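You operate a simulated robot arm through the tools that you are given. There is no shell and no other tool. Be economical: measure what you need, move in short steps, check, and stop when the job is done.

The job below is to be done with a simulated two-armed robot. You get a single attempt, and the scene is never put back.

Task
Take the yellow net marked "shallots" from the long table and leave it on the top of the scale plate. Take the 7 W bulb from the long table and put it on the table top in front of the ring board. Pick up the cartridge labelled "food" from the long table with one hand, pass it to the other hand and put it in the inside of the red tray. Count the thin white cones on the long table, then put as many of the tins from the long table on the right end of the grading table. Take the cream tape roll and leave it on top of the blue cone. Press the weigh button two times. Stack the 9 W bulb box from the right end of the grading table on top of the 20 W bulb box. Take the tape roll from the right end of the grading table and put it on top of the green cone. Close the purple drawer. Close the blue cupboard door. Open the hopper tray, take the red net from the top of the steel table and put it on the middle of the packing bench and shut the tray again. Pull the orange drawer open. The order is free. Set down upright: tin.

The check looks at the end state, three seconds after you hand in, the way a careful person would. Anything else that was tipped, shoved, dropped, spilled or broken makes it a failure.

Robot
Two 7-joint arms with two-finger grippers on one trunk, on a base that drives. Base frame: it is fixed to the floor where the robot stands at the start and does not move with it; the origin is under the middle of the robot, x ahead of it, y to its left, z up. Readings come in mm, rad, newtons and seconds.
The left shoulder is at the start at [60, 123, 945], the right one opposite. With the tool pointing down near the work surface each hand reaches from about 320 to 780 mm from the robot's upright axis, wherever it stands, measured 20 degrees to its own side. Places, roughly: blue cone [1250, 250, 750]; blue cupboard door [2400, -3000, 400]; bulb [750, 250, 750]; bulb box [1000, -3500, 1000]; cartridge [1000, 0, 750]; cream tape roll (6x6x5 cm) [1700, 200, 800]; green cone [1250, -3250, 1000]; hopper tray [-1400, -8700, 900]; inside of the red tray (14x29 cm) [-2660, -3260, 1340]; middle of the packing bench [-1100, -8800, 900]; orange drawer [-2300, -8600, 700]; purple drawer [2500, -3500, 800]; red net [-2500, -7250, 750]; right end of the grading table [1000, -3600, 900]; table top in front of the ring board (17x38 cm) [640, -1680, 900]; tape roll (8x8x5 cm) [1100, -3600, 900]; thin white cone [1500, 250, 750]; tin [1000, 250, 750]; top of the scale plate [800, -1300, 1000]; weigh button [600, -1200, 1000]; yellow net [750, 250, 750]. Payload 1.47 kg a hand.
The TCP of each hand is the grasp point between the finger pads, 16 mm short of the fingertips. In the tool frame z runs along the fingers and y along their closing line. The gripper opens to 87 mm. The gripper's body begins 55 mm behind the TCP.
Orientation is that of the tool frame in the base frame, as a unit quaternion [w, x, y, z]. With the fingers straight down and closing along the base's y, the tool's x points along the base's -x, its y along +y and its z along -z.

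Tools
- The arms move only by the tool send_rows. It takes "left_plan", "right_plan" or both (then of equal length, played together; a hand with none holds still); each is a list of rows, each a list of 6 numbers: the shift along the tool's x, y, z in mm, then the turn, a rotation vector about the tool's x, y, z in rad. In form: [[x, y, z, wx, wy, wz], ...]. A call has 1 to 12 rows; each row is the pose to reach, as a shift and turn from the pose commanded when the call began, along the tool's axes at that moment. "left_claw" and "right_claw" are, for a hand that has rows, the opening in per cent of the stroke, from 0 (shut) to 100 (fully open), set as the call begins (left out, the last holds). A row lasts 0.2 s, in which the tool goes at most 50 mm and 0.15 rad; a call with a longer step from one row to the next is refused whole, and so is a gripper value outside its range. Where a pose cannot be reached the arm comes as near as it can. A force on the tool above 40 N (or 10 N above the force at the start of the call, whichever is more), or a blocked arm, ends the call early, and 0.2 s more pass. Each finger travels about 153 mm/s and halts on what it meets, pressing with about 28 N; the grip force reading is that of the motor and also rises with nothing between the fingers. The clock runs only during rows and for 0.2 s after the last one: add rows that repeat a pose to give the fingers time. The reply holds the time, the measured pose of the TCP, the force on the tool along the base axes, the opening and the grip force, in the units named above and with some noise, with the torque about the TCP (base axes, N m) and any sound that the robot's microphone picked up.
- Cameras (640 x 400 px; columns grow to the right, rows downward): "scene" is now at [85.5, 20.4, 1499.4]; the picture's right is [0.24, -0.97, 0.00], its down [-0.73, -0.18, -0.66] and it looks along [0.64, 0.16, -0.75] (base axes); focal length 280 px, centre (320, 200). "left" rides on the left gripper at [73, -12, -90] in its tool frame; the picture's right is [0.16, 0.99, 0.00], its down [-0.72, 0.12, -0.68] and it looks along [-0.67, 0.11, 0.73] (tool axes); focal length 247 px, centre (320, 200). "right" rides on the right gripper at [73, 12, -90] in its tool frame; the picture's right is [-0.16, 0.99, 0.00], its down [-0.72, -0.12, -0.68] and it looks along [-0.67, -0.11, 0.73] (tool axes); focal length 247 px, centre (320, 200). There is no depth. A picture from a camera that has moved, and an enlarged one, comes with that camera's place and axes in the base frame and with its lens.
- camera(camera): a new picture of that camera. No time passes.
- raise_lower(by): slides the trunk up (or, below 0, down) by that many mm; the arms and the scene camera ride with it, the base frame stays. It gives what a move gives, with no picture.
- base_move(legs): drives the robot by 1 to 6 legs, each [ahead, left, turn to the left] in mm, mm and rad, along the robot's own axes; the way and the turn of a leg run together, so that a leg with both is an arc; at most 1500 mm and 3.142 rad a leg. The arms and the cameras ride along, it lands a little off, and it stops where it bumps. It gives what a move gives.
- turn_head(pan, tilt): turns the head with the scene camera to pan (to the left, within 2.094 rad either way) and tilt (down, from -0.506 to 1.204), counted from straight ahead of the robot. It gives what a move gives.
- close_up(camera, box): a new picture of the part [left, top, right, bottom] of that camera's present view, enlarged. No time passes.
- finish_job(): hands the job in; it is judged then, once.

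Go step by step. Nothing tells you exact positions but the pictures and the camera data: compare them with the known pose of the tool, close in by small moves and look again before you grip or let go. The budget is 577 turns and 370 pictures, counting those below and the enlarged ones. Unless the task says otherwise, let go and move clear before handing in.

The tools are called after "Emit:" as a command line: name --argument value ..., lists and objects as JSON in quotes. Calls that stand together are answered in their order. send_rows: Moves the arms, as the interface text tells. Its arguments: {"type":"object","properties":{"left_plan":{"type":"array","items":{"type":"array","items":{"type":"number"}}},"left_claw":{"type":"number"},"right_plan":{"type":"array","items":{"type":"array","items":{"type":"number"}}},"right_claw":{"type":"number"}},"required":[]} The other tools are called the same way: raise_lower (by) slides the trunk up or down; base_move (legs) drives the base; turn_head (pan, tilt) turns the head that bears the scene camera; camera (camera) takes a picture; close_up (camera, box) takes an enlarged picture of a part of a camera's view; finish_job () hands the job in.

At the start:

```text
time_s: 0.0
left_eef_pos: [463.0, 342.0, 1118.2]
left_tcp_rot: [0.0, 0.001, 1.0, 0.0]
left_ft_force: [-0.1, 0.4, 0.0]
left_moment: [-0.01, 0.0, -0.02]
left_opening: 87.0
left_finger_force: 0.0
right_eef_pos: [505.3, -29.7, 1104.4]
right_tcp_rot: [0.0, 0.0, 1.0, 0.0]
right_ft_force: [0.8, 0.6, 0.1]
right_moment: [-0.01, -0.01, 0.0]
right_opening: 86.8
right_finger_force: 0.0
trunk travel left (down, up): [-100.0, 130.0]
robot x, y, heading: [-0.2, 0.6, 0.002]
head pan, tilt: [0.243, 0.846]
```

scene: 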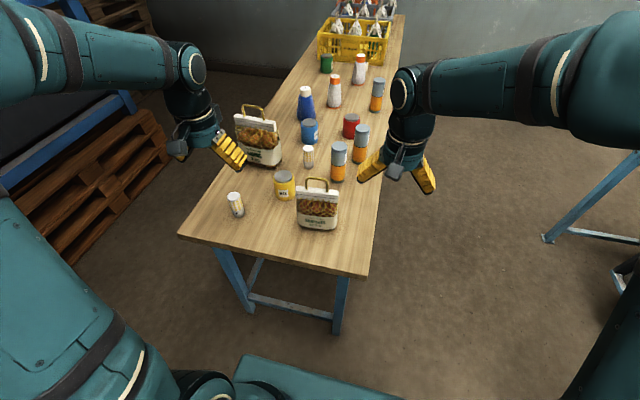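
right: 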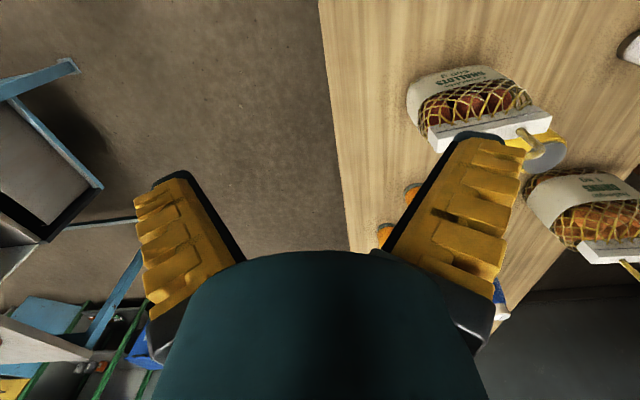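
left: 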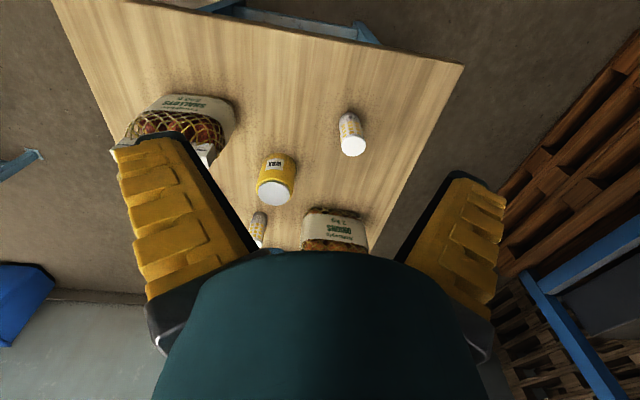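

I see the long table with two nets (shallots near, onions behind), bulbs, tins, cartridges and cones. I'll enlarge the view to read labels.

Emit:
close_up --camera "scene" --box '[180, 90, 400, 250]'

Emit:
close_up --camera "scene" --box '[280, 0, 420, 120]'

Emit:
close_up --camera "left" --box '[100, 60, 400, 250]'

```text
2.50 times, centred on (290, 170) of scene
camera zoom: at [85.5, 20.4, 1499.4], right [0.24, -0.97, 0.0], down [-0.73, -0.18, -0.66], along [0.64, 0.16, -0.75], focal length 699 px, centre (395, 275)
```

zoom: 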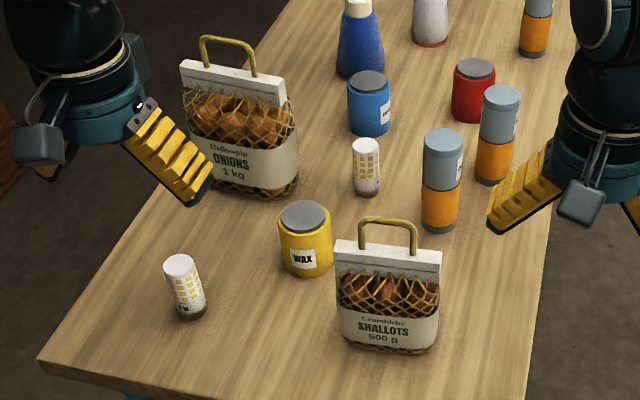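

```text
3.33 times, centred on (350, 60) of scene
camera zoom: at [85.5, 20.4, 1499.4], right [0.24, -0.97, 0.0], down [-0.73, -0.18, -0.66], along [0.64, 0.16, -0.75], focal length 932 px, centre (220, 667)
```

zoom: 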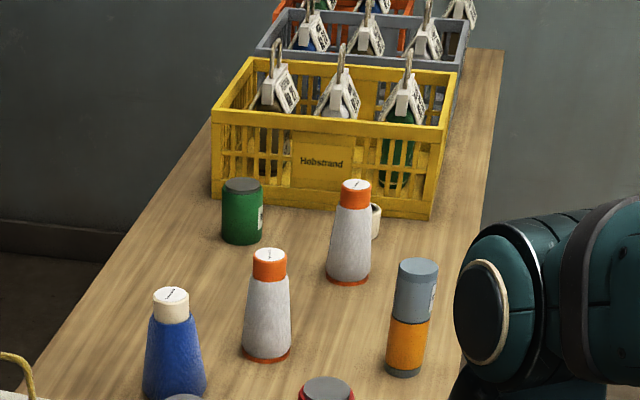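

```text
2.11 times, centred on (250, 155) of left
camera zoom: at [389.5, 331.3, 1208.2], right [-0.16, 0.99, 0.0], down [0.72, 0.12, 0.68], along [0.67, 0.11, -0.73], focal length 520 px, centre (467, 295)
```

zoom: 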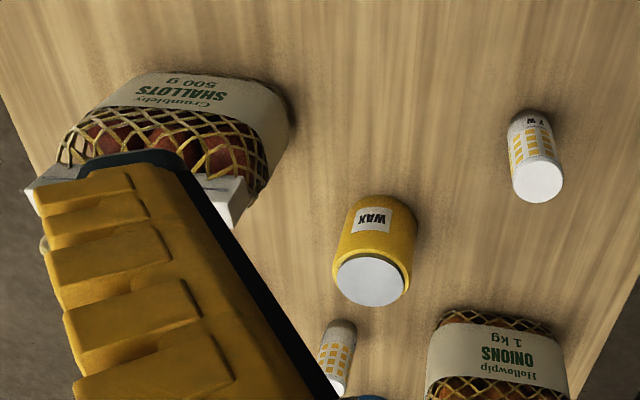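

The near bulb looks like 7 W; I'll verify labels closer and count cones.

Emit:
close_up --camera "left" --box '[320, 100, 380, 160]'

Emit:
close_up --camera "scene" --box '[295, 138, 385, 195]'

Emit:
close_up --camera "scene" --box '[225, 185, 255, 220]'

```text
6.67 times, centred on (350, 130) of left
camera zoom: at [389.5, 331.3, 1208.2], right [-0.16, 0.99, 0.0], down [0.72, 0.12, 0.68], along [0.67, 0.11, -0.73], focal length 1646 px, centre (120, 667)
```

zoom: 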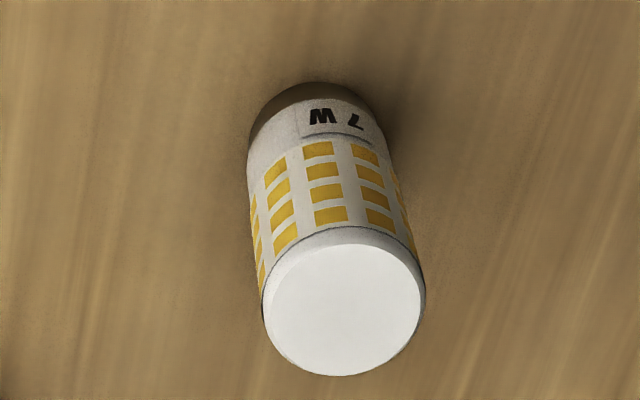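

```text
7.02 times, centred on (340, 166) of scene
camera zoom: at [85.5, 20.4, 1499.4], right [0.24, -0.97, 0.0], down [-0.73, -0.18, -0.66], along [0.64, 0.16, -0.75], focal length 1962 px, centre (180, 435)
```

zoom: 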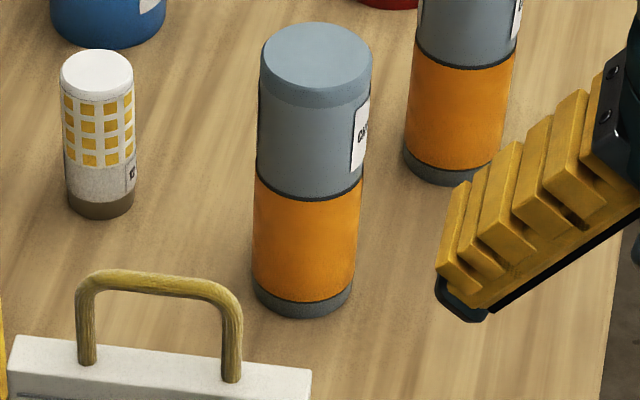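

```text
11.43 times, centred on (240, 202) of scene
camera zoom: at [85.5, 20.4, 1499.4], right [0.24, -0.97, 0.0], down [-0.73, -0.18, -0.66], along [0.64, 0.16, -0.75], focal length 3195 px, centre (1234, 171)
```

zoom: 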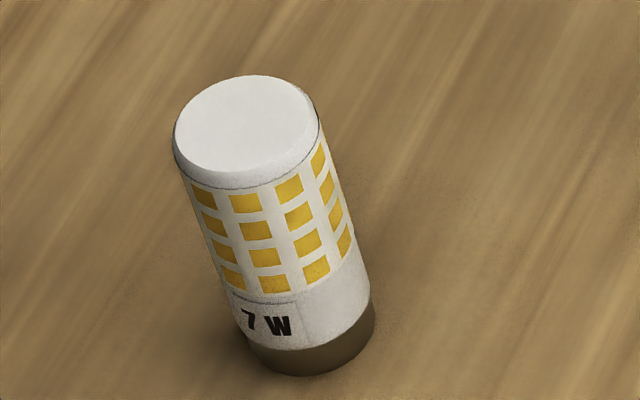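

The near bulb is the 7 W one (about x 576, y 415, z 778–872); the shallots header is about (595, 155, 943). I'll bring the left hand above the bulb and the right hand, turned, above the net.

Emit:
send_rows --left_plan '[[-10, 6, 0, 0, 0, 0], [-20, 12, 0, 0, 0, 0], [-30, 18, 0, 0, 0, 0], [-40, 24, 0, 0, 0, 0], [-50, 30, 0, 0, 0, 0], [-60, 36, 0, 0, 0, 0], [-70, 42, 0, 0, 0, 0], [-80, 48, 20, 0, 0, 0], [-90, 54, 40, 0, 0, 0], [-100, 60, 60, 0, 0, 0], [-107, 67, 80, 0, 0, 0], [-113, 73, 100, 0, 0, 0]]' --right_plan '[[-7, 15, 0, 0, 0, -0.137], [-15, 30, 0, 0, 0, -0.274], [-22, 46, 0, 0, 0, -0.41], [-30, 61, 0, 0, 0, -0.547], [-37, 77, 0, 0, 0, -0.684], [-45, 92, 0, 0, 0, -0.82], [-52, 107, 0, 0, 0, -0.957], [-60, 122, 0, 0, 0, -1.094], [-67, 138, 0, 0, 0, -1.23], [-75, 153, 0, 0, 0, -1.367], [-82, 168, 0, 0, 0, -1.504], [-90, 184, 0, 0, 0, -1.64]]'

Emit:
camera --camera "scene"

Emit:
camera --camera "left"

Emit:
camera --camera "right"

```text
time_s: 2.6
left_eef_pos: [578.5, 416.1, 1015.1]
left_tcp_rot: [0.0, 0.0, 1.0, -0.001]
left_ft_force: [0.5, -0.3, -1.0]
left_moment: [0.0, 0.03, -0.02]
left_opening: 86.9
left_finger_force: 0.1
right_eef_pos: [596.9, 154.0, 1102.8]
right_tcp_rot: [0.0, 0.731, -0.682, 0.0]
right_ft_force: [0.1, -0.7, -0.2]
right_moment: [0.0, 0.02, -0.02]
right_opening: 86.9
right_finger_force: 0.1
trunk travel left (down, up): [-100.0, 130.0]
robot x, y, heading: [4.5, 1.6, 0.0]
head pan, tilt: [0.243, 0.846]
```

```text
360 pictures are left
camera scene: at [86.6, 21.3, 1499.3], right [0.24, -0.97, 0.0], down [-0.73, -0.18, -0.66], along [0.64, 0.16, -0.75], focal length 280 px, centre (320, 200)
```

scene: 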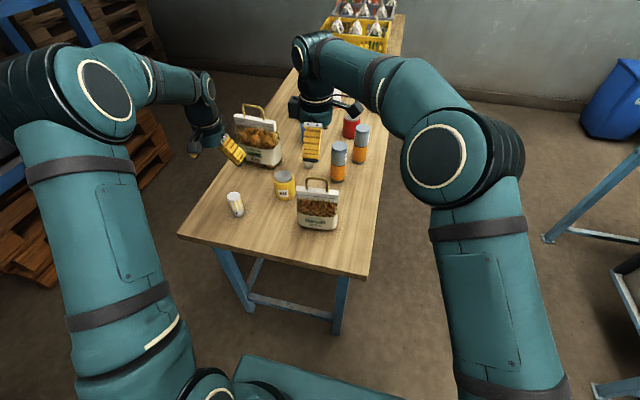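

```text
359 pictures are left
camera left: at [504.6, 406.3, 1106.6], right [-0.16, 0.99, 0.0], down [0.72, 0.12, 0.68], along [0.67, 0.11, -0.73], focal length 247 px, centre (320, 200)
```

left: 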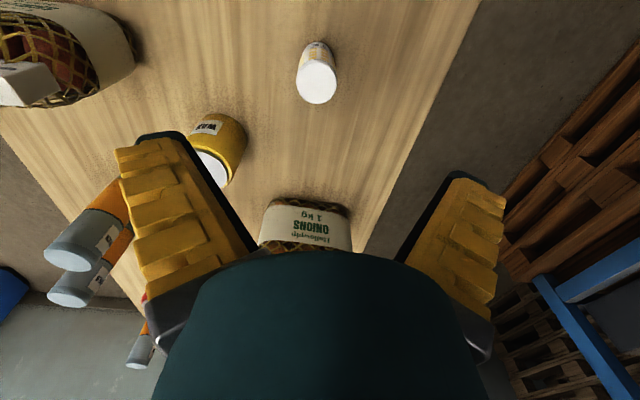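

```text
358 pictures are left
camera right: at [589.8, 80.6, 1193.7], right [-1.0, 0.09, 0.0], down [0.07, 0.73, 0.68], along [0.06, 0.68, -0.73], focal length 247 px, centre (320, 200)
```

right: 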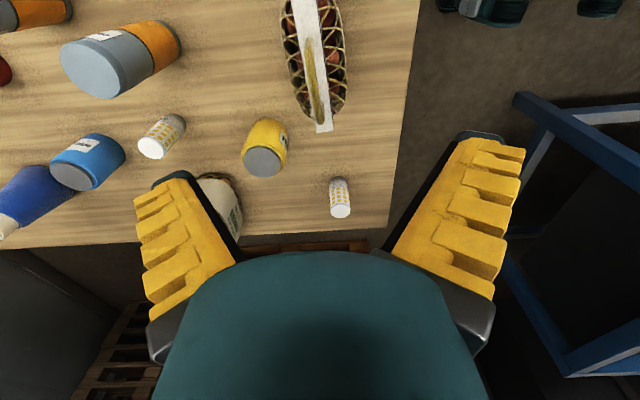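

Both hands are above their targets with small offsets. Descending both now.

Emit:
send_rows --left_plan '[[0, 0, 30, 0, 0, 0], [-1, 0, 60, 0, 0, 0], [-1, 0, 90, 0, 0, 0], [-1, 0, 120, 0, 0, 0], [-1, 0, 150, 0, 0, 0], [-1, 0, 180, 0, 0, 0], [-1, 0, 180, 0, 0, 0]]' --right_plan '[[0, -3, 30, 0, 0, 0], [0, -3, 60, 0, 0, 0], [0, -3, 90, 0, 0, 0], [0, -3, 120, 0, 0, 0], [0, -3, 145, 0, 0, 0], [0, -3, 155, 0, 0, 0], [0, -3, 155, 0, 0, 0]]'

Emit:
camera --camera "scene"

Emit:
camera --camera "left"

Emit:
camera --camera "right"

```text
time_s: 4.2
left_eef_pos: [577.2, 417.9, 837.1]
left_tcp_rot: [-0.001, 0.001, 1.0, 0.0]
left_ft_force: [0.7, -0.4, 0.4]
left_moment: [-0.02, -0.04, -0.02]
left_opening: 86.7
left_finger_force: 0.0
right_eef_pos: [599.9, 154.1, 947.9]
right_tcp_rot: [0.001, 0.731, -0.682, 0.0]
right_ft_force: [0.8, 0.3, 0.2]
right_moment: [-0.01, 0.02, -0.02]
right_opening: 86.7
right_finger_force: 0.1
trunk travel left (down, up): [-100.0, 130.0]
robot x, y, heading: [-0.6, -0.2, 0.008]
head pan, tilt: [0.243, 0.846]
```

```text
357 pictures are left
camera scene: at [85.2, 20.3, 1499.5], right [0.24, -0.97, 0.0], down [-0.73, -0.18, -0.66], along [0.64, 0.16, -0.75], focal length 280 px, centre (320, 200)
```

scene: 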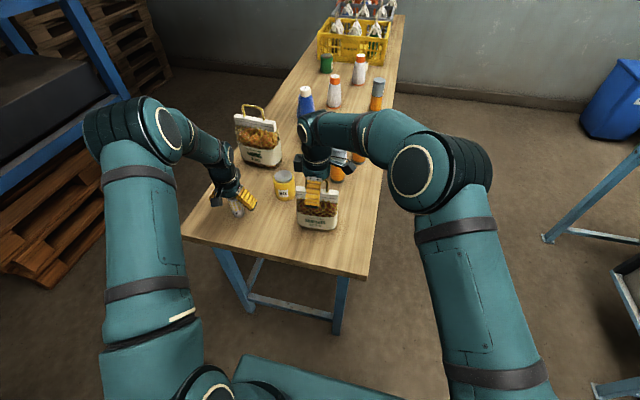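

```text
356 pictures are left
camera left: at [503.7, 407.1, 927.7], right [-0.16, 0.99, 0.0], down [0.72, 0.12, 0.68], along [0.67, 0.11, -0.73], focal length 247 px, centre (320, 200)
```

left: 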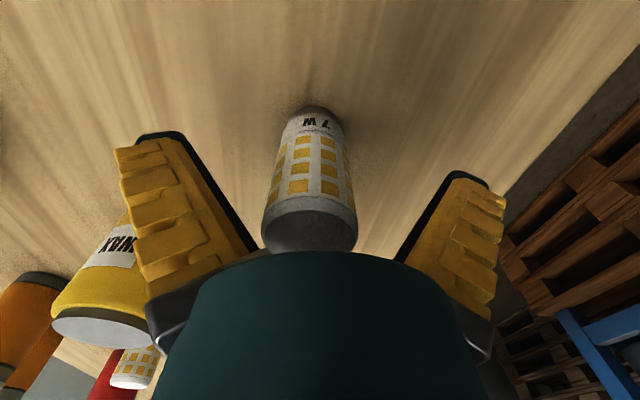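

```text
355 pictures are left
camera right: at [591.0, 80.4, 1038.4], right [-1.0, 0.09, 0.0], down [0.07, 0.73, 0.68], along [0.06, 0.68, -0.73], focal length 247 px, centre (320, 200)
```

right: 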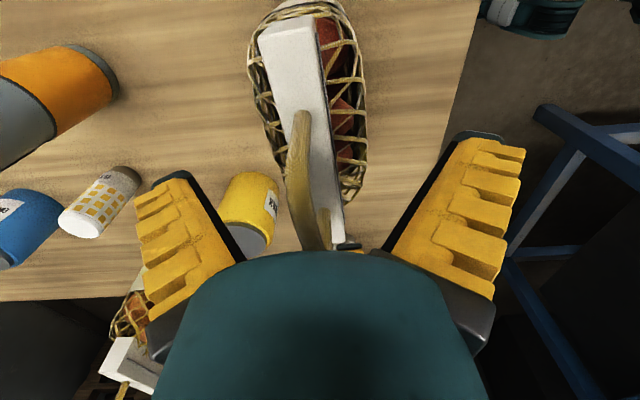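

Both are well placed. I'll lower the right by 4 mm, then close both.

Emit:
send_rows --right_plan '[[0, 0, 4, 0, 0, 0], [0, 0, 4, 0, 0, 0]]'

Emit:
send_rows --left_plan '[[0, 0, 0, 0, 0, 0], [0, 0, 0, 0, 0, 0], [0, 0, 0, 0, 0, 0], [0, 0, 0, 0, 0, 0]]' --left_claw 0 --right_plan '[[0, 0, 0, 0, 0, 0], [0, 0, 0, 0, 0, 0], [0, 0, 0, 0, 0, 0], [0, 0, 0, 0, 0, 0]]' --right_claw 0

Emit:
camera --camera "right"

Emit:
camera --camera "left"

```text
time_s: 4.8
left_eef_pos: [579.2, 418.9, 838.1]
left_tcp_rot: [0.001, -0.001, 1.0, 0.0]
left_ft_force: [0.1, -0.2, -0.3]
left_moment: [0.0, 0.0, 0.04]
left_opening: 87.1
left_finger_force: 0.0
right_eef_pos: [598.8, 153.6, 943.6]
right_tcp_rot: [0.0, 0.731, -0.682, 0.0]
right_ft_force: [-0.1, -0.5, 0.3]
right_moment: [0.0, 0.01, 0.01]
right_opening: 87.1
right_finger_force: 0.0
trunk travel left (down, up): [-100.0, 130.0]
robot x, y, heading: [-2.1, 1.1, -0.001]
head pan, tilt: [0.243, 0.846]
```

```text
time_s: 5.8
left_eef_pos: [578.3, 417.3, 837.2]
left_tcp_rot: [0.001, 0.0, 1.0, -0.001]
left_ft_force: [2.1, 0.3, 3.5]
left_moment: [-0.01, -0.17, -0.03]
left_opening: 30.2
left_finger_force: 27.9
right_eef_pos: [598.5, 155.7, 945.6]
right_tcp_rot: [-0.001, 0.732, -0.682, 0.0]
right_ft_force: [2.6, 0.7, 9.6]
right_moment: [-0.05, -0.03, 0.1]
right_opening: 13.0
right_finger_force: 28.0
trunk travel left (down, up): [-100.0, 130.0]
robot x, y, heading: [0.6, -0.2, -0.003]
head pan, tilt: [0.243, 0.846]
```

```text
354 pictures are left
camera right: at [591.0, 80.5, 1036.0], right [-1.0, 0.09, 0.0], down [0.06, 0.73, 0.68], along [0.06, 0.68, -0.73], focal length 247 px, centre (320, 200)
```

right: 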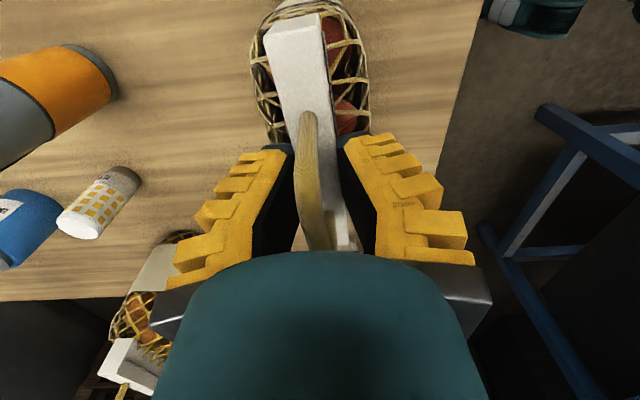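

```text
353 pictures are left
camera left: at [503.6, 406.8, 928.4], right [-0.16, 0.99, 0.0], down [0.72, 0.12, 0.68], along [0.67, 0.11, -0.73], focal length 247 px, centre (320, 200)
```

left: 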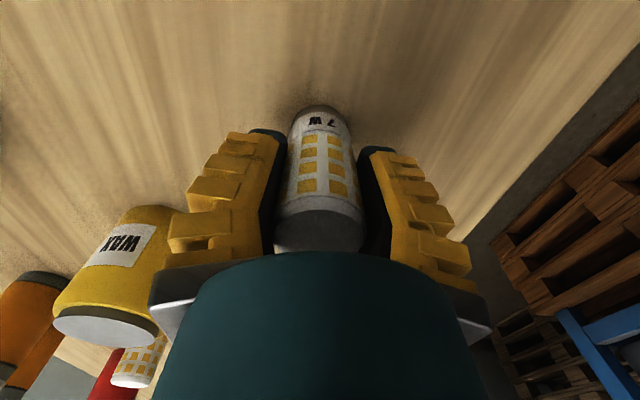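

Both grips hold. Lifting both straight up.

Emit:
send_rows --left_plan '[[0, 0, -20, 0, 0, 0], [0, 0, -50, 0, 0, 0], [0, 0, -80, 0, 0, 0], [0, 0, -110, 0, 0, 0], [0, 0, -140, 0, 0, 0], [0, 0, -170, 0, 0, 0], [0, 0, -200, 0, 0, 0], [0, 0, -230, 0, 0, 0], [0, 0, -250, 0, 0, 0]]' --right_plan '[[0, 0, -20, 0, 0, 0], [0, 0, -40, 0, 0, 0], [0, 0, -60, 0, 0, 0], [0, 0, -90, 0, 0, 0], [0, 0, -120, 0, 0, 0], [0, 0, -150, 0, 0, 0], [0, 0, -170, 0, 0, 0], [0, 0, -190, 0, 0, 0], [0, 0, -200, 0, 0, 0]]'

Emit:
turn_head --pan -1.2 --tilt 0.5

Emit:
camera --camera "scene"

Emit:
camera --camera "right"

```text
time_s: 7.8
left_eef_pos: [577.5, 416.4, 1087.1]
left_tcp_rot: [0.0, 0.0, 1.0, 0.0]
left_ft_force: [-0.7, 0.8, -0.4]
left_moment: [-0.02, 0.01, -0.01]
left_opening: 29.6
left_finger_force: 27.9
right_eef_pos: [598.8, 155.1, 1147.1]
right_tcp_rot: [0.0, 0.731, -0.682, 0.0]
right_ft_force: [-0.2, 1.1, -5.4]
right_moment: [-0.04, 0.03, 0.03]
right_opening: 6.0
right_finger_force: 27.8
trunk travel left (down, up): [-100.0, 130.0]
robot x, y, heading: [0.3, -2.1, 0.001]
head pan, tilt: [0.243, 0.846]
```

```text
time_s: 9.4
left_eef_pos: [577.0, 417.1, 1088.3]
left_tcp_rot: [-0.001, 0.0, 1.0, 0.0]
left_ft_force: [0.3, -0.2, -1.1]
left_moment: [0.02, 0.01, 0.0]
left_opening: 29.6
left_finger_force: 28.0
right_eef_pos: [599.1, 156.0, 1147.0]
right_tcp_rot: [0.0, 0.732, -0.682, 0.0]
right_ft_force: [0.4, -0.2, -6.1]
right_moment: [-0.02, 0.0, 0.0]
right_opening: 6.1
right_finger_force: 28.5
trunk travel left (down, up): [-100.0, 130.0]
robot x, y, heading: [1.5, 6.4, -0.002]
head pan, tilt: [-1.201, 0.499]
```

```text
352 pictures are left
camera scene: at [43.0, -83.1, 1529.2], right [-0.93, -0.36, 0.0], down [-0.17, 0.45, -0.88], along [0.32, -0.82, -0.48], focal length 280 px, centre (320, 200)
```

scene: 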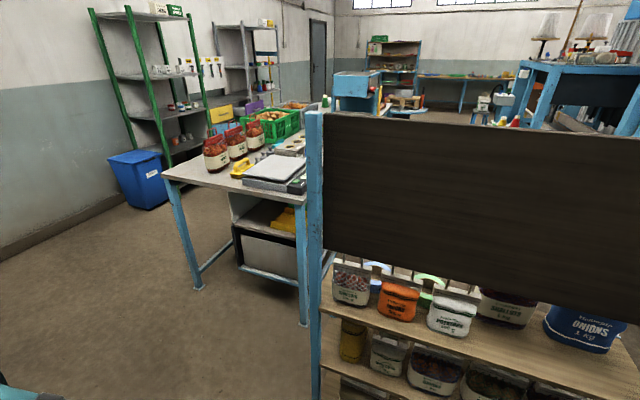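

```text
351 pictures are left
camera right: at [591.6, 81.0, 1237.4], right [-1.0, 0.09, 0.0], down [0.07, 0.73, 0.68], along [0.06, 0.68, -0.73], focal length 247 px, centre (320, 200)
```

right: 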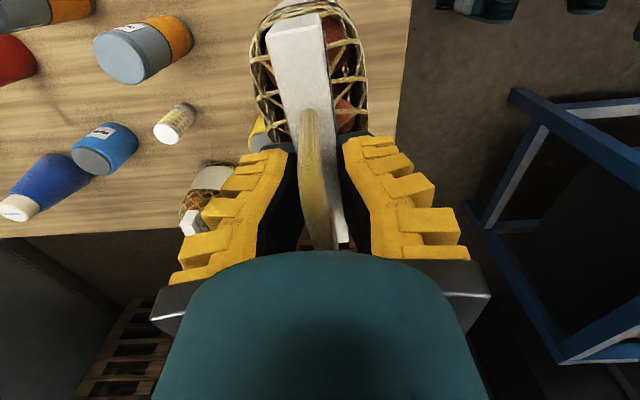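

Both items are up. I see a table with the scale beyond a shelf rack; I'll look closer.

Emit:
close_up --camera "scene" --box '[150, 80, 350, 220]'

Emit:
turn_head --pan -0.7 --tilt 0.6

Emit:
camera --camera "scene"

```text
2.86 times, centred on (250, 150) of scene
camera zoom: at [43.0, -83.1, 1529.2], right [-0.93, -0.36, 0.0], down [-0.17, 0.45, -0.88], along [0.32, -0.82, -0.48], focal length 799 px, centre (520, 343)
```

zoom: 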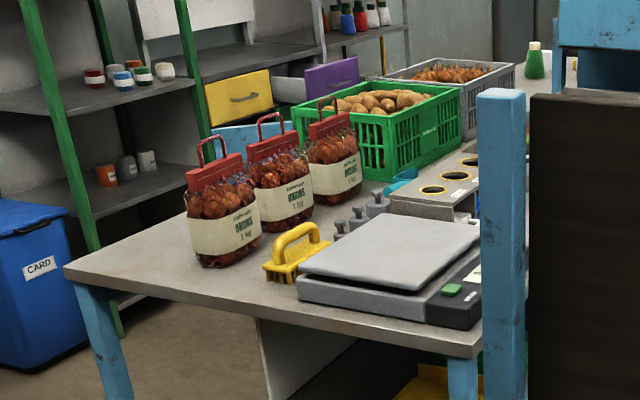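

```text
time_s: 10.3
left_eef_pos: [577.9, 416.3, 1086.9]
left_tcp_rot: [-0.001, 0.0, 1.0, 0.0]
left_ft_force: [-0.5, 0.2, -1.1]
left_moment: [0.04, 0.0, -0.01]
left_opening: 29.6
left_finger_force: 28.1
right_eef_pos: [599.1, 155.1, 1145.8]
right_tcp_rot: [0.0, 0.732, -0.682, 0.0]
right_ft_force: [-0.2, 0.3, -4.6]
right_moment: [-0.02, 0.01, 0.0]
right_opening: 5.8
right_finger_force: 27.2
trunk travel left (down, up): [-100.0, 130.0]
robot x, y, heading: [-0.6, -2.3, -0.005]
head pan, tilt: [-0.7, 0.6]
```

```text
349 pictures are left
camera scene: at [77.6, -55.2, 1520.1], right [-0.64, -0.76, 0.0], down [-0.43, 0.36, -0.83], along [0.63, -0.53, -0.56], focal length 280 px, centre (320, 200)
```

scene: 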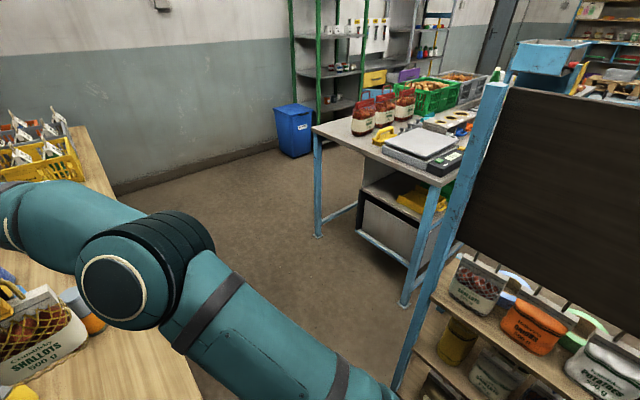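

The scale sits on the north end of the grading table (x 520–1400, y < −1110) and a rack blocks the west side up to x≈450. I'll tuck the left hand in, then drive around in the gap and face the scale.

Emit:
send_rows --left_plan '[[20, -15, -10, 0, 0, 0], [40, -30, -20, 0, 0, 0], [60, -45, -30, 0, 0, 0], [80, -60, -40, 0, 0, 0], [100, -75, -50, 0, 0, 0], [120, -90, -60, 0, 0, 0], [140, -105, -60, 0, 0, 0], [160, -120, -60, 0, 0, 0], [180, -130, -60, 0, 0, 0], [200, -140, -60, 0, 0, 0]]'

Emit:
turn_head --pan -2.0 --tilt 0.5

Emit:
camera --camera "scene"

```text
time_s: 12.5
left_eef_pos: [376.3, 274.6, 1146.0]
left_tcp_rot: [0.0, 0.0, 1.0, 0.0]
left_ft_force: [0.7, -0.2, -1.1]
left_moment: [-0.04, -0.03, -0.02]
left_opening: 29.2
left_finger_force: 28.0
right_eef_pos: [597.9, 155.0, 1147.3]
right_tcp_rot: [0.0, 0.731, -0.683, 0.0]
right_ft_force: [-0.5, -0.2, -4.9]
right_moment: [-0.03, 0.02, -0.02]
right_opening: 6.1
right_finger_force: 28.1
trunk travel left (down, up): [-100.0, 130.0]
robot x, y, heading: [-3.3, 1.0, -0.0]
head pan, tilt: [-0.7, 0.6]
```

```text
time_s: 14.0
left_eef_pos: [377.1, 274.1, 1147.0]
left_tcp_rot: [0.001, 0.0, 1.0, 0.001]
left_ft_force: [-0.1, -0.3, -1.4]
left_moment: [0.0, -0.02, 0.0]
left_opening: 29.2
left_finger_force: 28.3
right_eef_pos: [598.6, 154.2, 1147.2]
right_tcp_rot: [0.0, 0.731, -0.682, 0.001]
right_ft_force: [0.4, -0.3, -5.2]
right_moment: [-0.01, 0.0, -0.01]
right_opening: 6.0
right_finger_force: 27.8
trunk travel left (down, up): [-100.0, 130.0]
robot x, y, heading: [0.2, -1.6, 0.004]
head pan, tilt: [-2.0, 0.499]
```

```text
348 pictures are left
camera scene: at [-27.8, -81.0, 1529.2], right [-0.91, 0.42, 0.0], down [0.2, 0.44, -0.88], along [-0.37, -0.8, -0.48], focal length 280 px, centre (320, 200)
```

scene: 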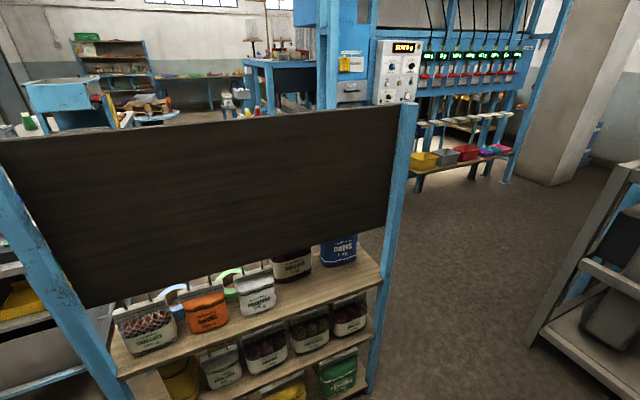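

The rack seems to lean forward toward us at the bottom. I'll look down to judge the base and the gap.

Emit:
turn_head --pan -0.9 --tilt 1.15

Emit:
camera --camera "scene"

Emit:
turn_head --pan -1.6 --tilt 0.95

Emit:
camera --camera "scene"

```text
time_s: 15.3
left_eef_pos: [378.2, 275.4, 1145.5]
left_tcp_rot: [0.0, -0.001, 1.0, 0.0]
left_ft_force: [0.4, 0.0, -1.7]
left_moment: [0.01, 0.0, -0.04]
left_opening: 29.1
left_finger_force: 28.0
right_eef_pos: [598.6, 154.8, 1146.6]
right_tcp_rot: [0.0, 0.731, -0.682, -0.001]
right_ft_force: [-0.3, 0.1, -5.1]
right_moment: [0.01, 0.03, 0.0]
right_opening: 6.0
right_finger_force: 27.9
trunk travel left (down, up): [-100.0, 130.0]
robot x, y, heading: [-0.1, 2.9, 0.001]
head pan, tilt: [-0.901, 1.15]
```

```text
347 pictures are left
camera scene: at [46.9, -45.0, 1478.4], right [-0.78, -0.62, 0.0], down [-0.57, 0.72, -0.41], along [0.25, -0.32, -0.91], focal length 280 px, centre (320, 200)
```

scene: 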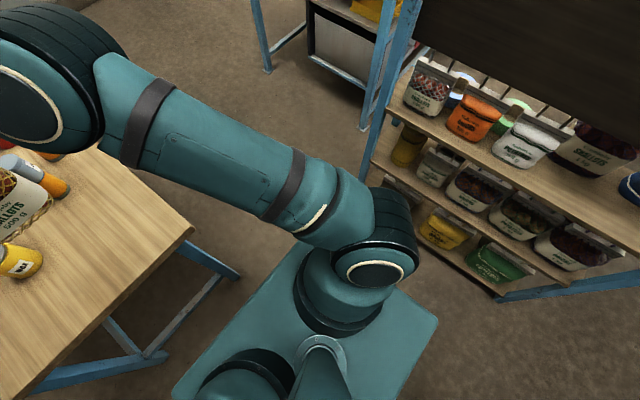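

```text
time_s: 16.4
left_eef_pos: [377.0, 274.8, 1145.8]
left_tcp_rot: [0.0, 0.0, 1.0, 0.0]
left_ft_force: [0.8, -0.3, -0.4]
left_moment: [0.0, 0.0, 0.03]
left_opening: 28.9
left_finger_force: 27.9
right_eef_pos: [598.3, 154.9, 1146.7]
right_tcp_rot: [0.0, 0.731, -0.682, -0.001]
right_ft_force: [-0.7, 0.2, -5.3]
right_moment: [0.0, 0.01, 0.01]
right_opening: 6.0
right_finger_force: 28.0
trunk travel left (down, up): [-100.0, 130.0]
robot x, y, heading: [1.9, -2.9, -0.005]
head pan, tilt: [-1.6, 0.949]
```

```text
346 pictures are left
camera scene: at [7.9, -70.9, 1491.7], right [-1.0, 0.03, 0.0], down [0.02, 0.81, -0.58], along [-0.02, -0.58, -0.81], focal length 280 px, centre (320, 200)
```

scene: 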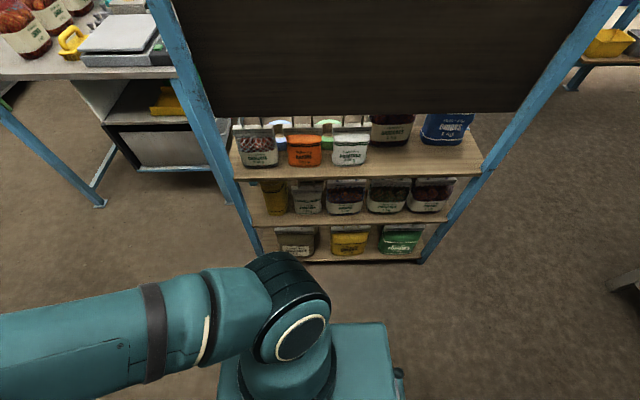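

Now clear: rack front is at y≈−740 (x −614…318), the long table edge at y≈−30, so a lane at y≈−400 fits the ~600 mm base. I raise the trunk and drive through, then turn to face the scale.

Emit:
raise_lower --by 100

Emit:
base_move --legs '[[0, -390, 0], [750, 0, 0]]'

Emit:
turn_head --pan -0.9 --tilt 0.9

Emit:
camera --camera "scene"

```text
time_s: 17.7
left_eef_pos: [377.6, 274.8, 1246.0]
left_tcp_rot: [0.0, 0.0, 1.0, 0.0]
left_ft_force: [0.0, 0.9, -1.6]
left_moment: [0.01, 0.0, 0.01]
left_opening: 29.1
left_finger_force: 28.5
right_eef_pos: [599.7, 155.1, 1246.1]
right_tcp_rot: [0.002, 0.732, -0.681, 0.0]
right_ft_force: [0.4, -0.3, -5.2]
right_moment: [-0.03, 0.0, -0.02]
right_opening: 5.8
right_finger_force: 27.9
trunk travel left (down, up): [-200.0, 30.0]
robot x, y, heading: [-0.6, -0.5, 0.001]
head pan, tilt: [-1.6, 0.949]
```

```text
time_s: 25.4
left_eef_pos: [1143.7, -127.2, 1247.8]
left_tcp_rot: [0.0, 0.009, 1.0, 0.0]
left_ft_force: [0.6, 0.1, -0.9]
left_moment: [0.0, 0.02, -0.04]
left_opening: 28.2
left_finger_force: 27.3
right_eef_pos: [1361.4, -250.6, 1247.5]
right_tcp_rot: [0.0, 0.725, -0.689, 0.0]
right_ft_force: [-0.5, -0.4, -5.5]
right_moment: [0.02, 0.04, -0.02]
right_opening: 6.3
right_finger_force: 28.1
trunk travel left (down, up): [-200.0, 30.0]
robot x, y, heading: [762.7, -395.3, -0.016]
head pan, tilt: [-1.6, 0.949]
```

```text
time_s: 26.4
left_eef_pos: [1143.8, -127.5, 1245.5]
left_tcp_rot: [0.0, 0.009, 1.0, -0.001]
left_ft_force: [0.3, 0.1, -0.4]
left_moment: [0.01, 0.0, -0.01]
left_opening: 27.9
left_finger_force: 28.2
right_eef_pos: [1362.6, -250.7, 1247.6]
right_tcp_rot: [0.0, 0.725, -0.689, -0.001]
right_ft_force: [0.5, -1.3, -5.2]
right_moment: [-0.02, 0.0, 0.02]
right_opening: 5.9
right_finger_force: 27.6
trunk travel left (down, up): [-200.0, 30.0]
robot x, y, heading: [761.9, -394.0, -0.02]
head pan, tilt: [-0.901, 0.901]
```

```text
345 pictures are left
camera scene: at [816.3, -453.0, 1595.3], right [-0.8, -0.6, 0.0], down [-0.47, 0.62, -0.62], along [0.38, -0.49, -0.78], focal length 280 px, centre (320, 200)
```

scene: 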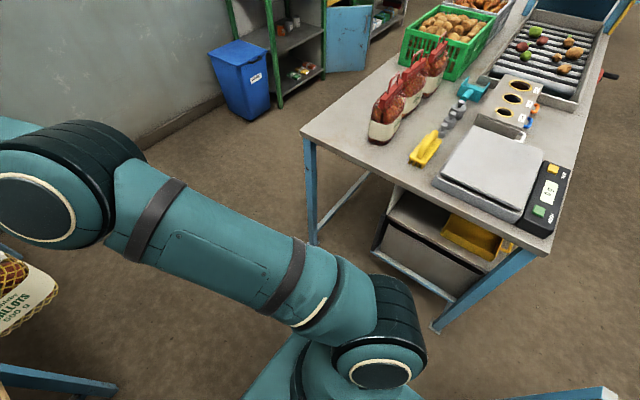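

The view is clear: scale plate, green button on its west side, ring board behind. I shift right and turn to face the table end.

Emit:
base_move --legs '[[0, -120, 0], [0, 0, -1.551]]'

Emit:
turn_head --pan 0 --tilt 0.8

Emit:
camera --camera "scene"

Emit:
camera --camera "left"

```text
time_s: 31.9
left_eef_pos: [1035.0, -888.9, 1245.7]
left_tcp_rot: [0.0, 0.705, 0.709, 0.0]
left_ft_force: [-0.1, 0.2, -1.8]
left_moment: [0.0, 0.02, 0.0]
left_opening: 28.0
left_finger_force: 28.2
right_eef_pos: [917.6, -1113.0, 1247.2]
right_tcp_rot: [0.001, -0.038, 0.999, 0.0]
right_ft_force: [-1.0, -0.5, -4.5]
right_moment: [0.04, 0.0, -0.01]
right_opening: 6.3
right_finger_force: 28.0
trunk travel left (down, up): [-200.0, 30.0]
robot x, y, heading: [756.1, -512.4, -1.563]
head pan, tilt: [-0.901, 0.901]
```

```text
time_s: 33.1
left_eef_pos: [1035.1, -889.8, 1246.1]
left_tcp_rot: [0.0, 0.704, 0.71, 0.0]
left_ft_force: [0.2, -0.4, -0.2]
left_moment: [0.0, 0.01, -0.02]
left_opening: 28.1
left_finger_force: 27.8
right_eef_pos: [917.1, -1111.4, 1247.2]
right_tcp_rot: [0.0, -0.038, 0.999, 0.0]
right_ft_force: [0.1, 1.2, -4.3]
right_moment: [0.0, -0.01, 0.01]
right_opening: 6.2
right_finger_force: 28.2
trunk travel left (down, up): [-200.0, 30.0]
robot x, y, heading: [761.1, -517.2, -1.562]
head pan, tilt: [0.0, 0.799]
```

```text
344 pictures are left
camera scene: at [758.4, -603.6, 1603.2], right [-1.0, -0.01, 0.0], down [0.0, 0.72, -0.7], along [0.0, -0.7, -0.72], focal length 280 px, centre (320, 200)
```

scene: 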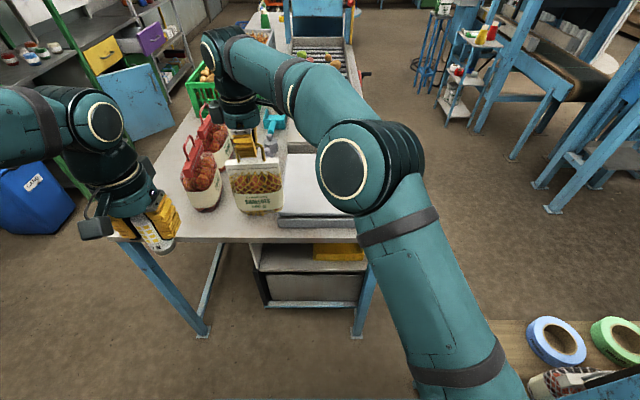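

```text
343 pictures are left
camera left: at [1022.6, -816.3, 1337.0], right [0.99, 0.16, 0.0], down [0.12, -0.72, 0.68], along [0.11, -0.67, -0.73], focal length 247 px, centre (320, 200)
```

left: 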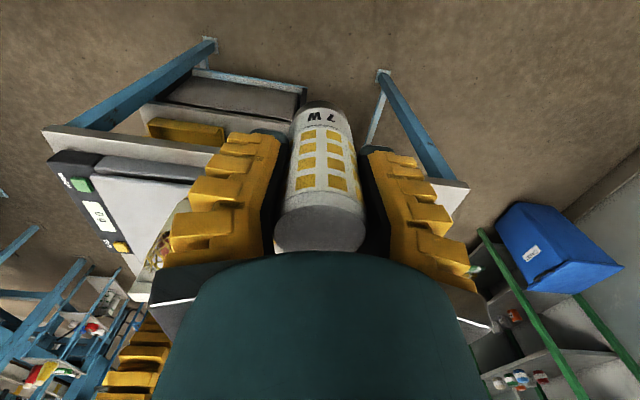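

Both objects remain well held. I shift right and forward toward the table end.

Emit:
base_move --legs '[[0, -70, 0], [262, 0, 0]]'

Emit:
turn_head --pan 0.15 --tilt 1.0

Emit:
camera --camera "scene"

Emit:
camera --camera "right"

```text
time_s: 35.9
left_eef_pos: [965.6, -1154.0, 1246.2]
left_tcp_rot: [-0.001, 0.706, 0.708, 0.0]
left_ft_force: [-0.7, -0.3, -0.7]
left_moment: [0.03, 0.01, -0.01]
left_opening: 27.4
left_finger_force: 27.8
right_eef_pos: [845.7, -1376.2, 1247.2]
right_tcp_rot: [0.0, -0.037, 0.999, 0.001]
right_ft_force: [-0.3, 0.8, -5.3]
right_moment: [0.0, 0.02, -0.01]
right_opening: 6.1
right_finger_force: 27.5
trunk travel left (down, up): [-200.0, 30.0]
robot x, y, heading: [692.5, -777.4, -1.564]
head pan, tilt: [0.0, 0.799]
```

```text
time_s: 36.6
left_eef_pos: [965.2, -1152.7, 1247.4]
left_tcp_rot: [0.0, 0.706, 0.708, 0.0]
left_ft_force: [0.1, 1.3, 0.5]
left_moment: [0.03, 0.0, 0.01]
left_opening: 27.7
left_finger_force: 27.7
right_eef_pos: [845.0, -1375.4, 1246.7]
right_tcp_rot: [0.0, -0.037, 0.999, 0.001]
right_ft_force: [-0.5, -0.5, -5.2]
right_moment: [-0.01, 0.0, -0.01]
right_opening: 5.7
right_finger_force: 27.8
trunk travel left (down, up): [-200.0, 30.0]
robot x, y, heading: [687.7, -780.0, -1.564]
head pan, tilt: [0.15, 1.0]
```

```text
342 pictures are left
camera scene: at [699.6, -854.1, 1588.1], right [-0.99, -0.15, 0.0], down [-0.13, 0.83, -0.54], along [0.08, -0.53, -0.84], focal length 280 px, centre (320, 200)
```

scene: 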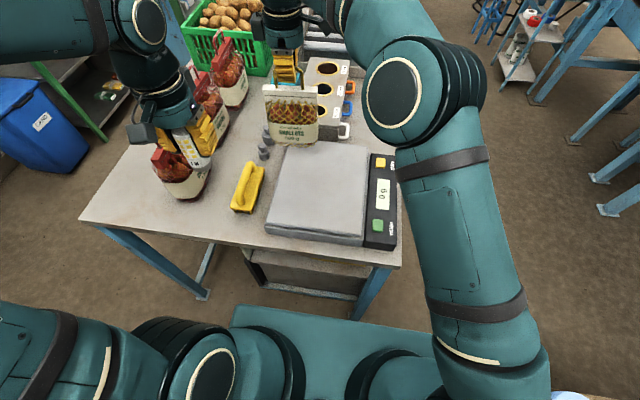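

```text
341 pictures are left
camera right: at [771.9, -1368.9, 1337.5], right [0.09, 1.0, 0.0], down [0.73, -0.06, 0.68], along [0.68, -0.06, -0.73], focal length 247 px, centre (320, 200)
```

right: 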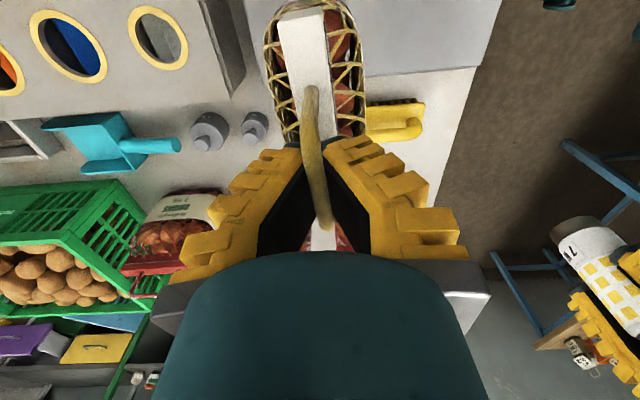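

The net hangs from its handle. I'll bring it above the plate centre (≈760, −1295) and lower partway.

Emit:
send_rows --right_plan '[[15, 17, 0, 0, 0, 0], [31, 34, 0, 0, 0, 0], [47, 51, 0, 0, 0, 0], [63, 68, 0, 0, 0, 0], [79, 86, 0, 0, 0, 0], [79, 86, 20, 0, 0, 0], [79, 86, 40, 0, 0, 0], [79, 86, 60, 0, 0, 0]]'

Emit:
camera --camera "scene"

Emit:
camera --camera "left"

```text
time_s: 38.4
left_eef_pos: [966.0, -1152.9, 1246.2]
left_tcp_rot: [0.0, 0.706, 0.708, 0.0]
left_ft_force: [0.2, -0.2, -0.7]
left_moment: [-0.01, 0.01, 0.02]
left_opening: 27.4
left_finger_force: 28.9
right_eef_pos: [762.3, -1295.5, 1186.3]
right_tcp_rot: [0.0, -0.036, 0.999, 0.001]
right_ft_force: [0.3, -0.8, -5.2]
right_moment: [-0.02, 0.0, -0.03]
right_opening: 5.8
right_finger_force: 28.1
trunk travel left (down, up): [-200.0, 30.0]
robot x, y, heading: [690.3, -775.9, -1.575]
head pan, tilt: [0.15, 1.0]
```

```text
340 pictures are left
camera scene: at [699.7, -854.9, 1588.0], right [-0.99, -0.15, 0.0], down [-0.13, 0.83, -0.54], along [0.08, -0.53, -0.84], focal length 280 px, centre (320, 200)
```

scene: 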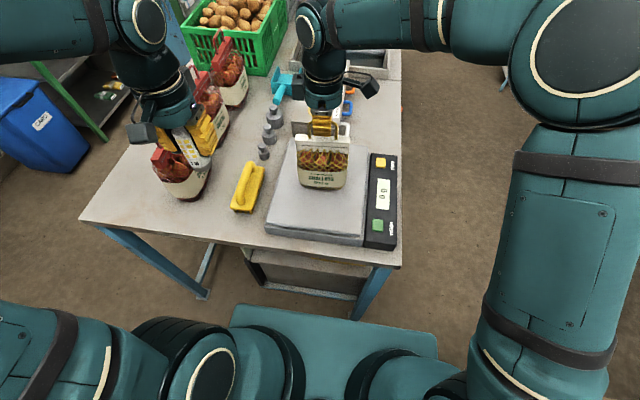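

```text
339 pictures are left
camera left: at [952.7, -1080.3, 1336.9], right [0.99, 0.16, 0.0], down [0.12, -0.72, 0.68], along [0.11, -0.67, -0.73], focal length 247 px, centre (320, 200)
```

left: 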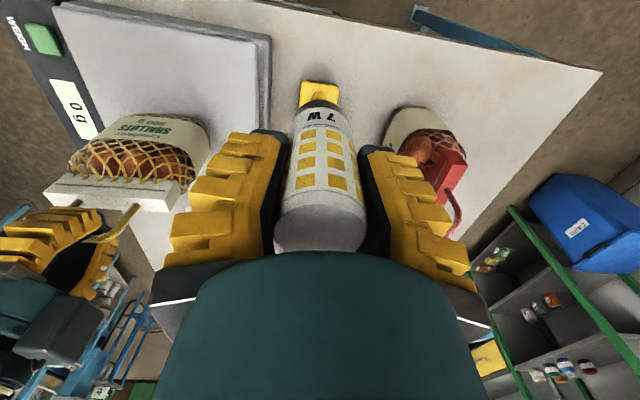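

The net is held by the handle, so its bottom is close to the plate. Lowering in small steps until force shows.

Emit:
send_rows --right_plan '[[0, 0, 5, 0, 0, 0], [0, 0, 10, 0, 0, 0], [0, 0, 15, 0, 0, 0]]'

Emit:
camera --camera "left"

```text
time_s: 39.2
left_eef_pos: [965.7, -1152.2, 1247.3]
left_tcp_rot: [0.0, 0.706, 0.708, 0.0]
left_ft_force: [-0.4, -0.2, -0.3]
left_moment: [-0.01, 0.0, -0.02]
left_opening: 27.5
left_finger_force: 27.7
right_eef_pos: [761.6, -1294.7, 1172.9]
right_tcp_rot: [0.001, -0.037, 0.999, 0.0]
right_ft_force: [0.9, -0.2, -4.7]
right_moment: [-0.01, -0.01, 0.01]
right_opening: 5.7
right_finger_force: 28.4
trunk travel left (down, up): [-200.0, 30.0]
robot x, y, heading: [690.8, -776.1, -1.565]
head pan, tilt: [0.15, 1.0]
```

```text
338 pictures are left
camera left: at [952.5, -1079.9, 1337.1], right [0.99, 0.16, 0.0], down [0.12, -0.72, 0.68], along [0.11, -0.67, -0.73], focal length 247 px, centre (320, 200)
```

left: 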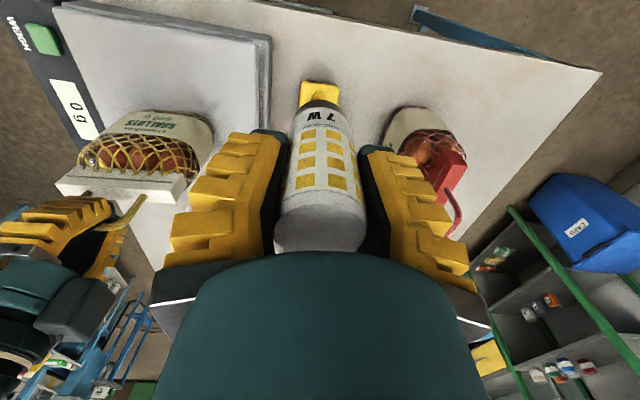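

Emit:
send_rows --right_plan '[[0, 0, 5, 0, 0, 0], [0, 0, 10, 0, 0, 0], [0, 0, 15, 0, 0, 0]]'

```text
time_s: 40.0
left_eef_pos: [966.7, -1152.8, 1247.2]
left_tcp_rot: [0.0, 0.705, 0.709, 0.0]
left_ft_force: [-0.3, 0.0, -1.8]
left_moment: [0.0, 0.0, 0.0]
left_opening: 27.6
left_finger_force: 28.2
right_eef_pos: [761.0, -1294.2, 1157.9]
right_tcp_rot: [-0.001, -0.036, 0.999, 0.001]
right_ft_force: [0.2, 0.3, 0.3]
right_moment: [0.02, -0.01, 0.01]
right_opening: 0.0
right_finger_force: 28.1
trunk travel left (down, up): [-200.0, 30.0]
robot x, y, heading: [690.6, -776.4, -1.563]
head pan, tilt: [0.15, 1.0]
```

The fingers are now empty — I'll check where the net stands.

Emit:
camera --camera "left"

Emit:
camera --camera "scene"

Emit:
camera --camera "right"

```text
337 pictures are left
camera left: at [952.4, -1079.4, 1337.2], right [0.99, 0.16, 0.0], down [0.12, -0.72, 0.68], along [0.11, -0.67, -0.73], focal length 247 px, centre (320, 200)
```

left: 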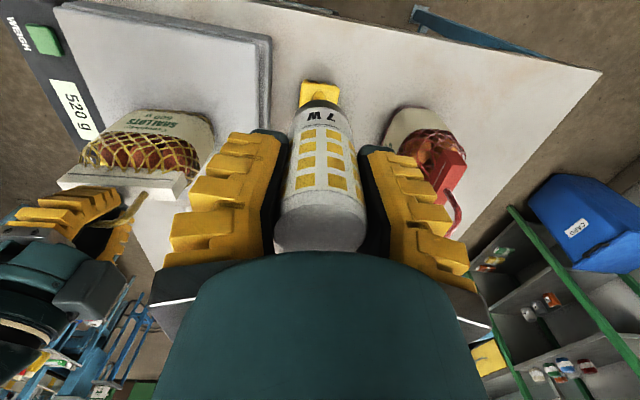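

```text
336 pictures are left
camera scene: at [699.4, -853.8, 1588.1], right [-0.99, -0.15, 0.0], down [-0.13, 0.83, -0.54], along [0.08, -0.53, -0.84], focal length 280 px, centre (320, 200)
```

scene: 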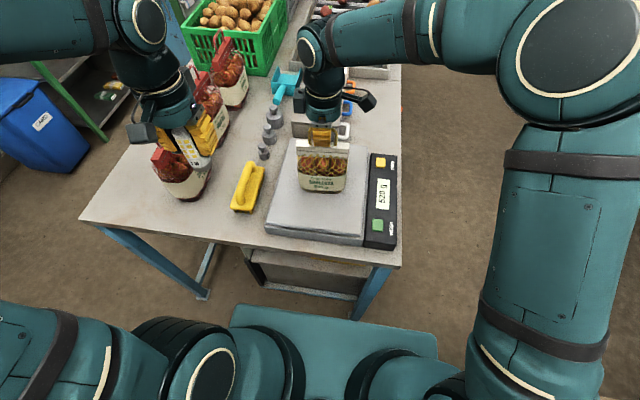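

```text
335 pictures are left
camera right: at [687.0, -1288.7, 1247.6], right [0.09, 1.0, 0.0], down [0.73, -0.06, 0.68], along [0.68, -0.06, -0.73], focal length 247 px, centre (320, 200)
```

right: 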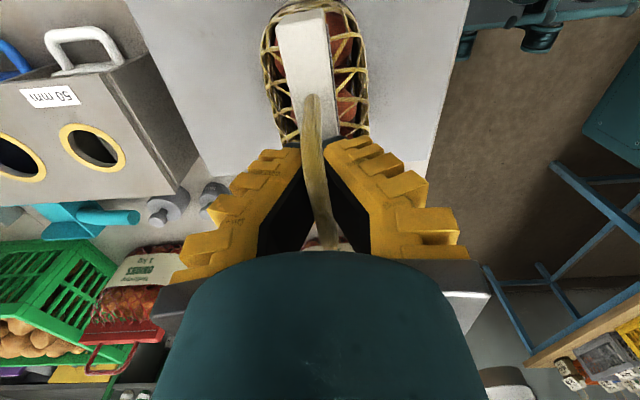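

The scale shows 520 g with the net standing on the plate. Opening the right hand and rising clear.

Emit:
send_rows --right_plan '[[0, 0, 0, 0, 0, 0], [0, 0, 0, 0, 0, 0], [0, 0, 0, 0, 0, 0], [0, 0, 0, 0, 0, 0]]' --right_claw 70

Emit:
camera --camera "right"

Emit:
camera --camera "left"

```text
time_s: 41.0
left_eef_pos: [965.4, -1152.3, 1247.2]
left_tcp_rot: [0.0, 0.706, 0.708, 0.0]
left_ft_force: [0.6, -0.3, -1.0]
left_moment: [0.0, 0.02, 0.01]
left_opening: 27.6
left_finger_force: 27.7
right_eef_pos: [761.8, -1294.1, 1158.0]
right_tcp_rot: [0.0, -0.037, 0.999, 0.0]
right_ft_force: [0.2, -0.1, 0.5]
right_moment: [-0.01, -0.03, 0.01]
right_opening: 65.3
right_finger_force: 3.5
trunk travel left (down, up): [-200.0, 30.0]
robot x, y, heading: [689.5, -778.0, -1.567]
head pan, tilt: [0.15, 1.0]
```

```text
334 pictures are left
camera right: at [687.1, -1288.8, 1247.7], right [0.09, 1.0, 0.0], down [0.73, -0.06, 0.68], along [0.68, -0.06, -0.73], focal length 247 px, centre (320, 200)
```

right: 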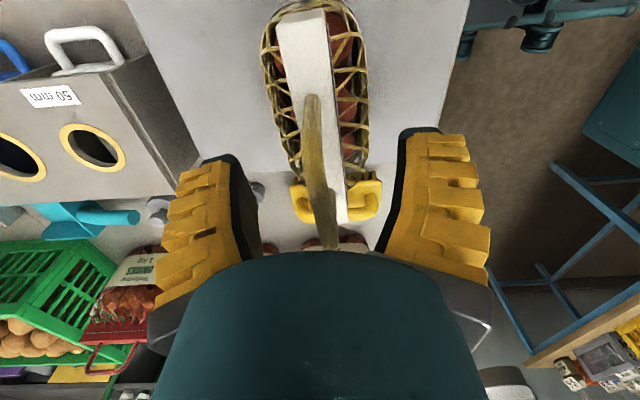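

```text
333 pictures are left
camera left: at [952.5, -1079.5, 1337.2], right [0.99, 0.16, 0.0], down [0.12, -0.72, 0.68], along [0.11, -0.67, -0.73], focal length 247 px, centre (320, 200)
```

left: 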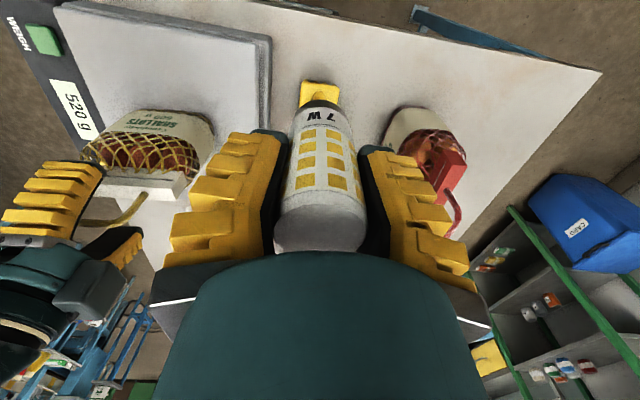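

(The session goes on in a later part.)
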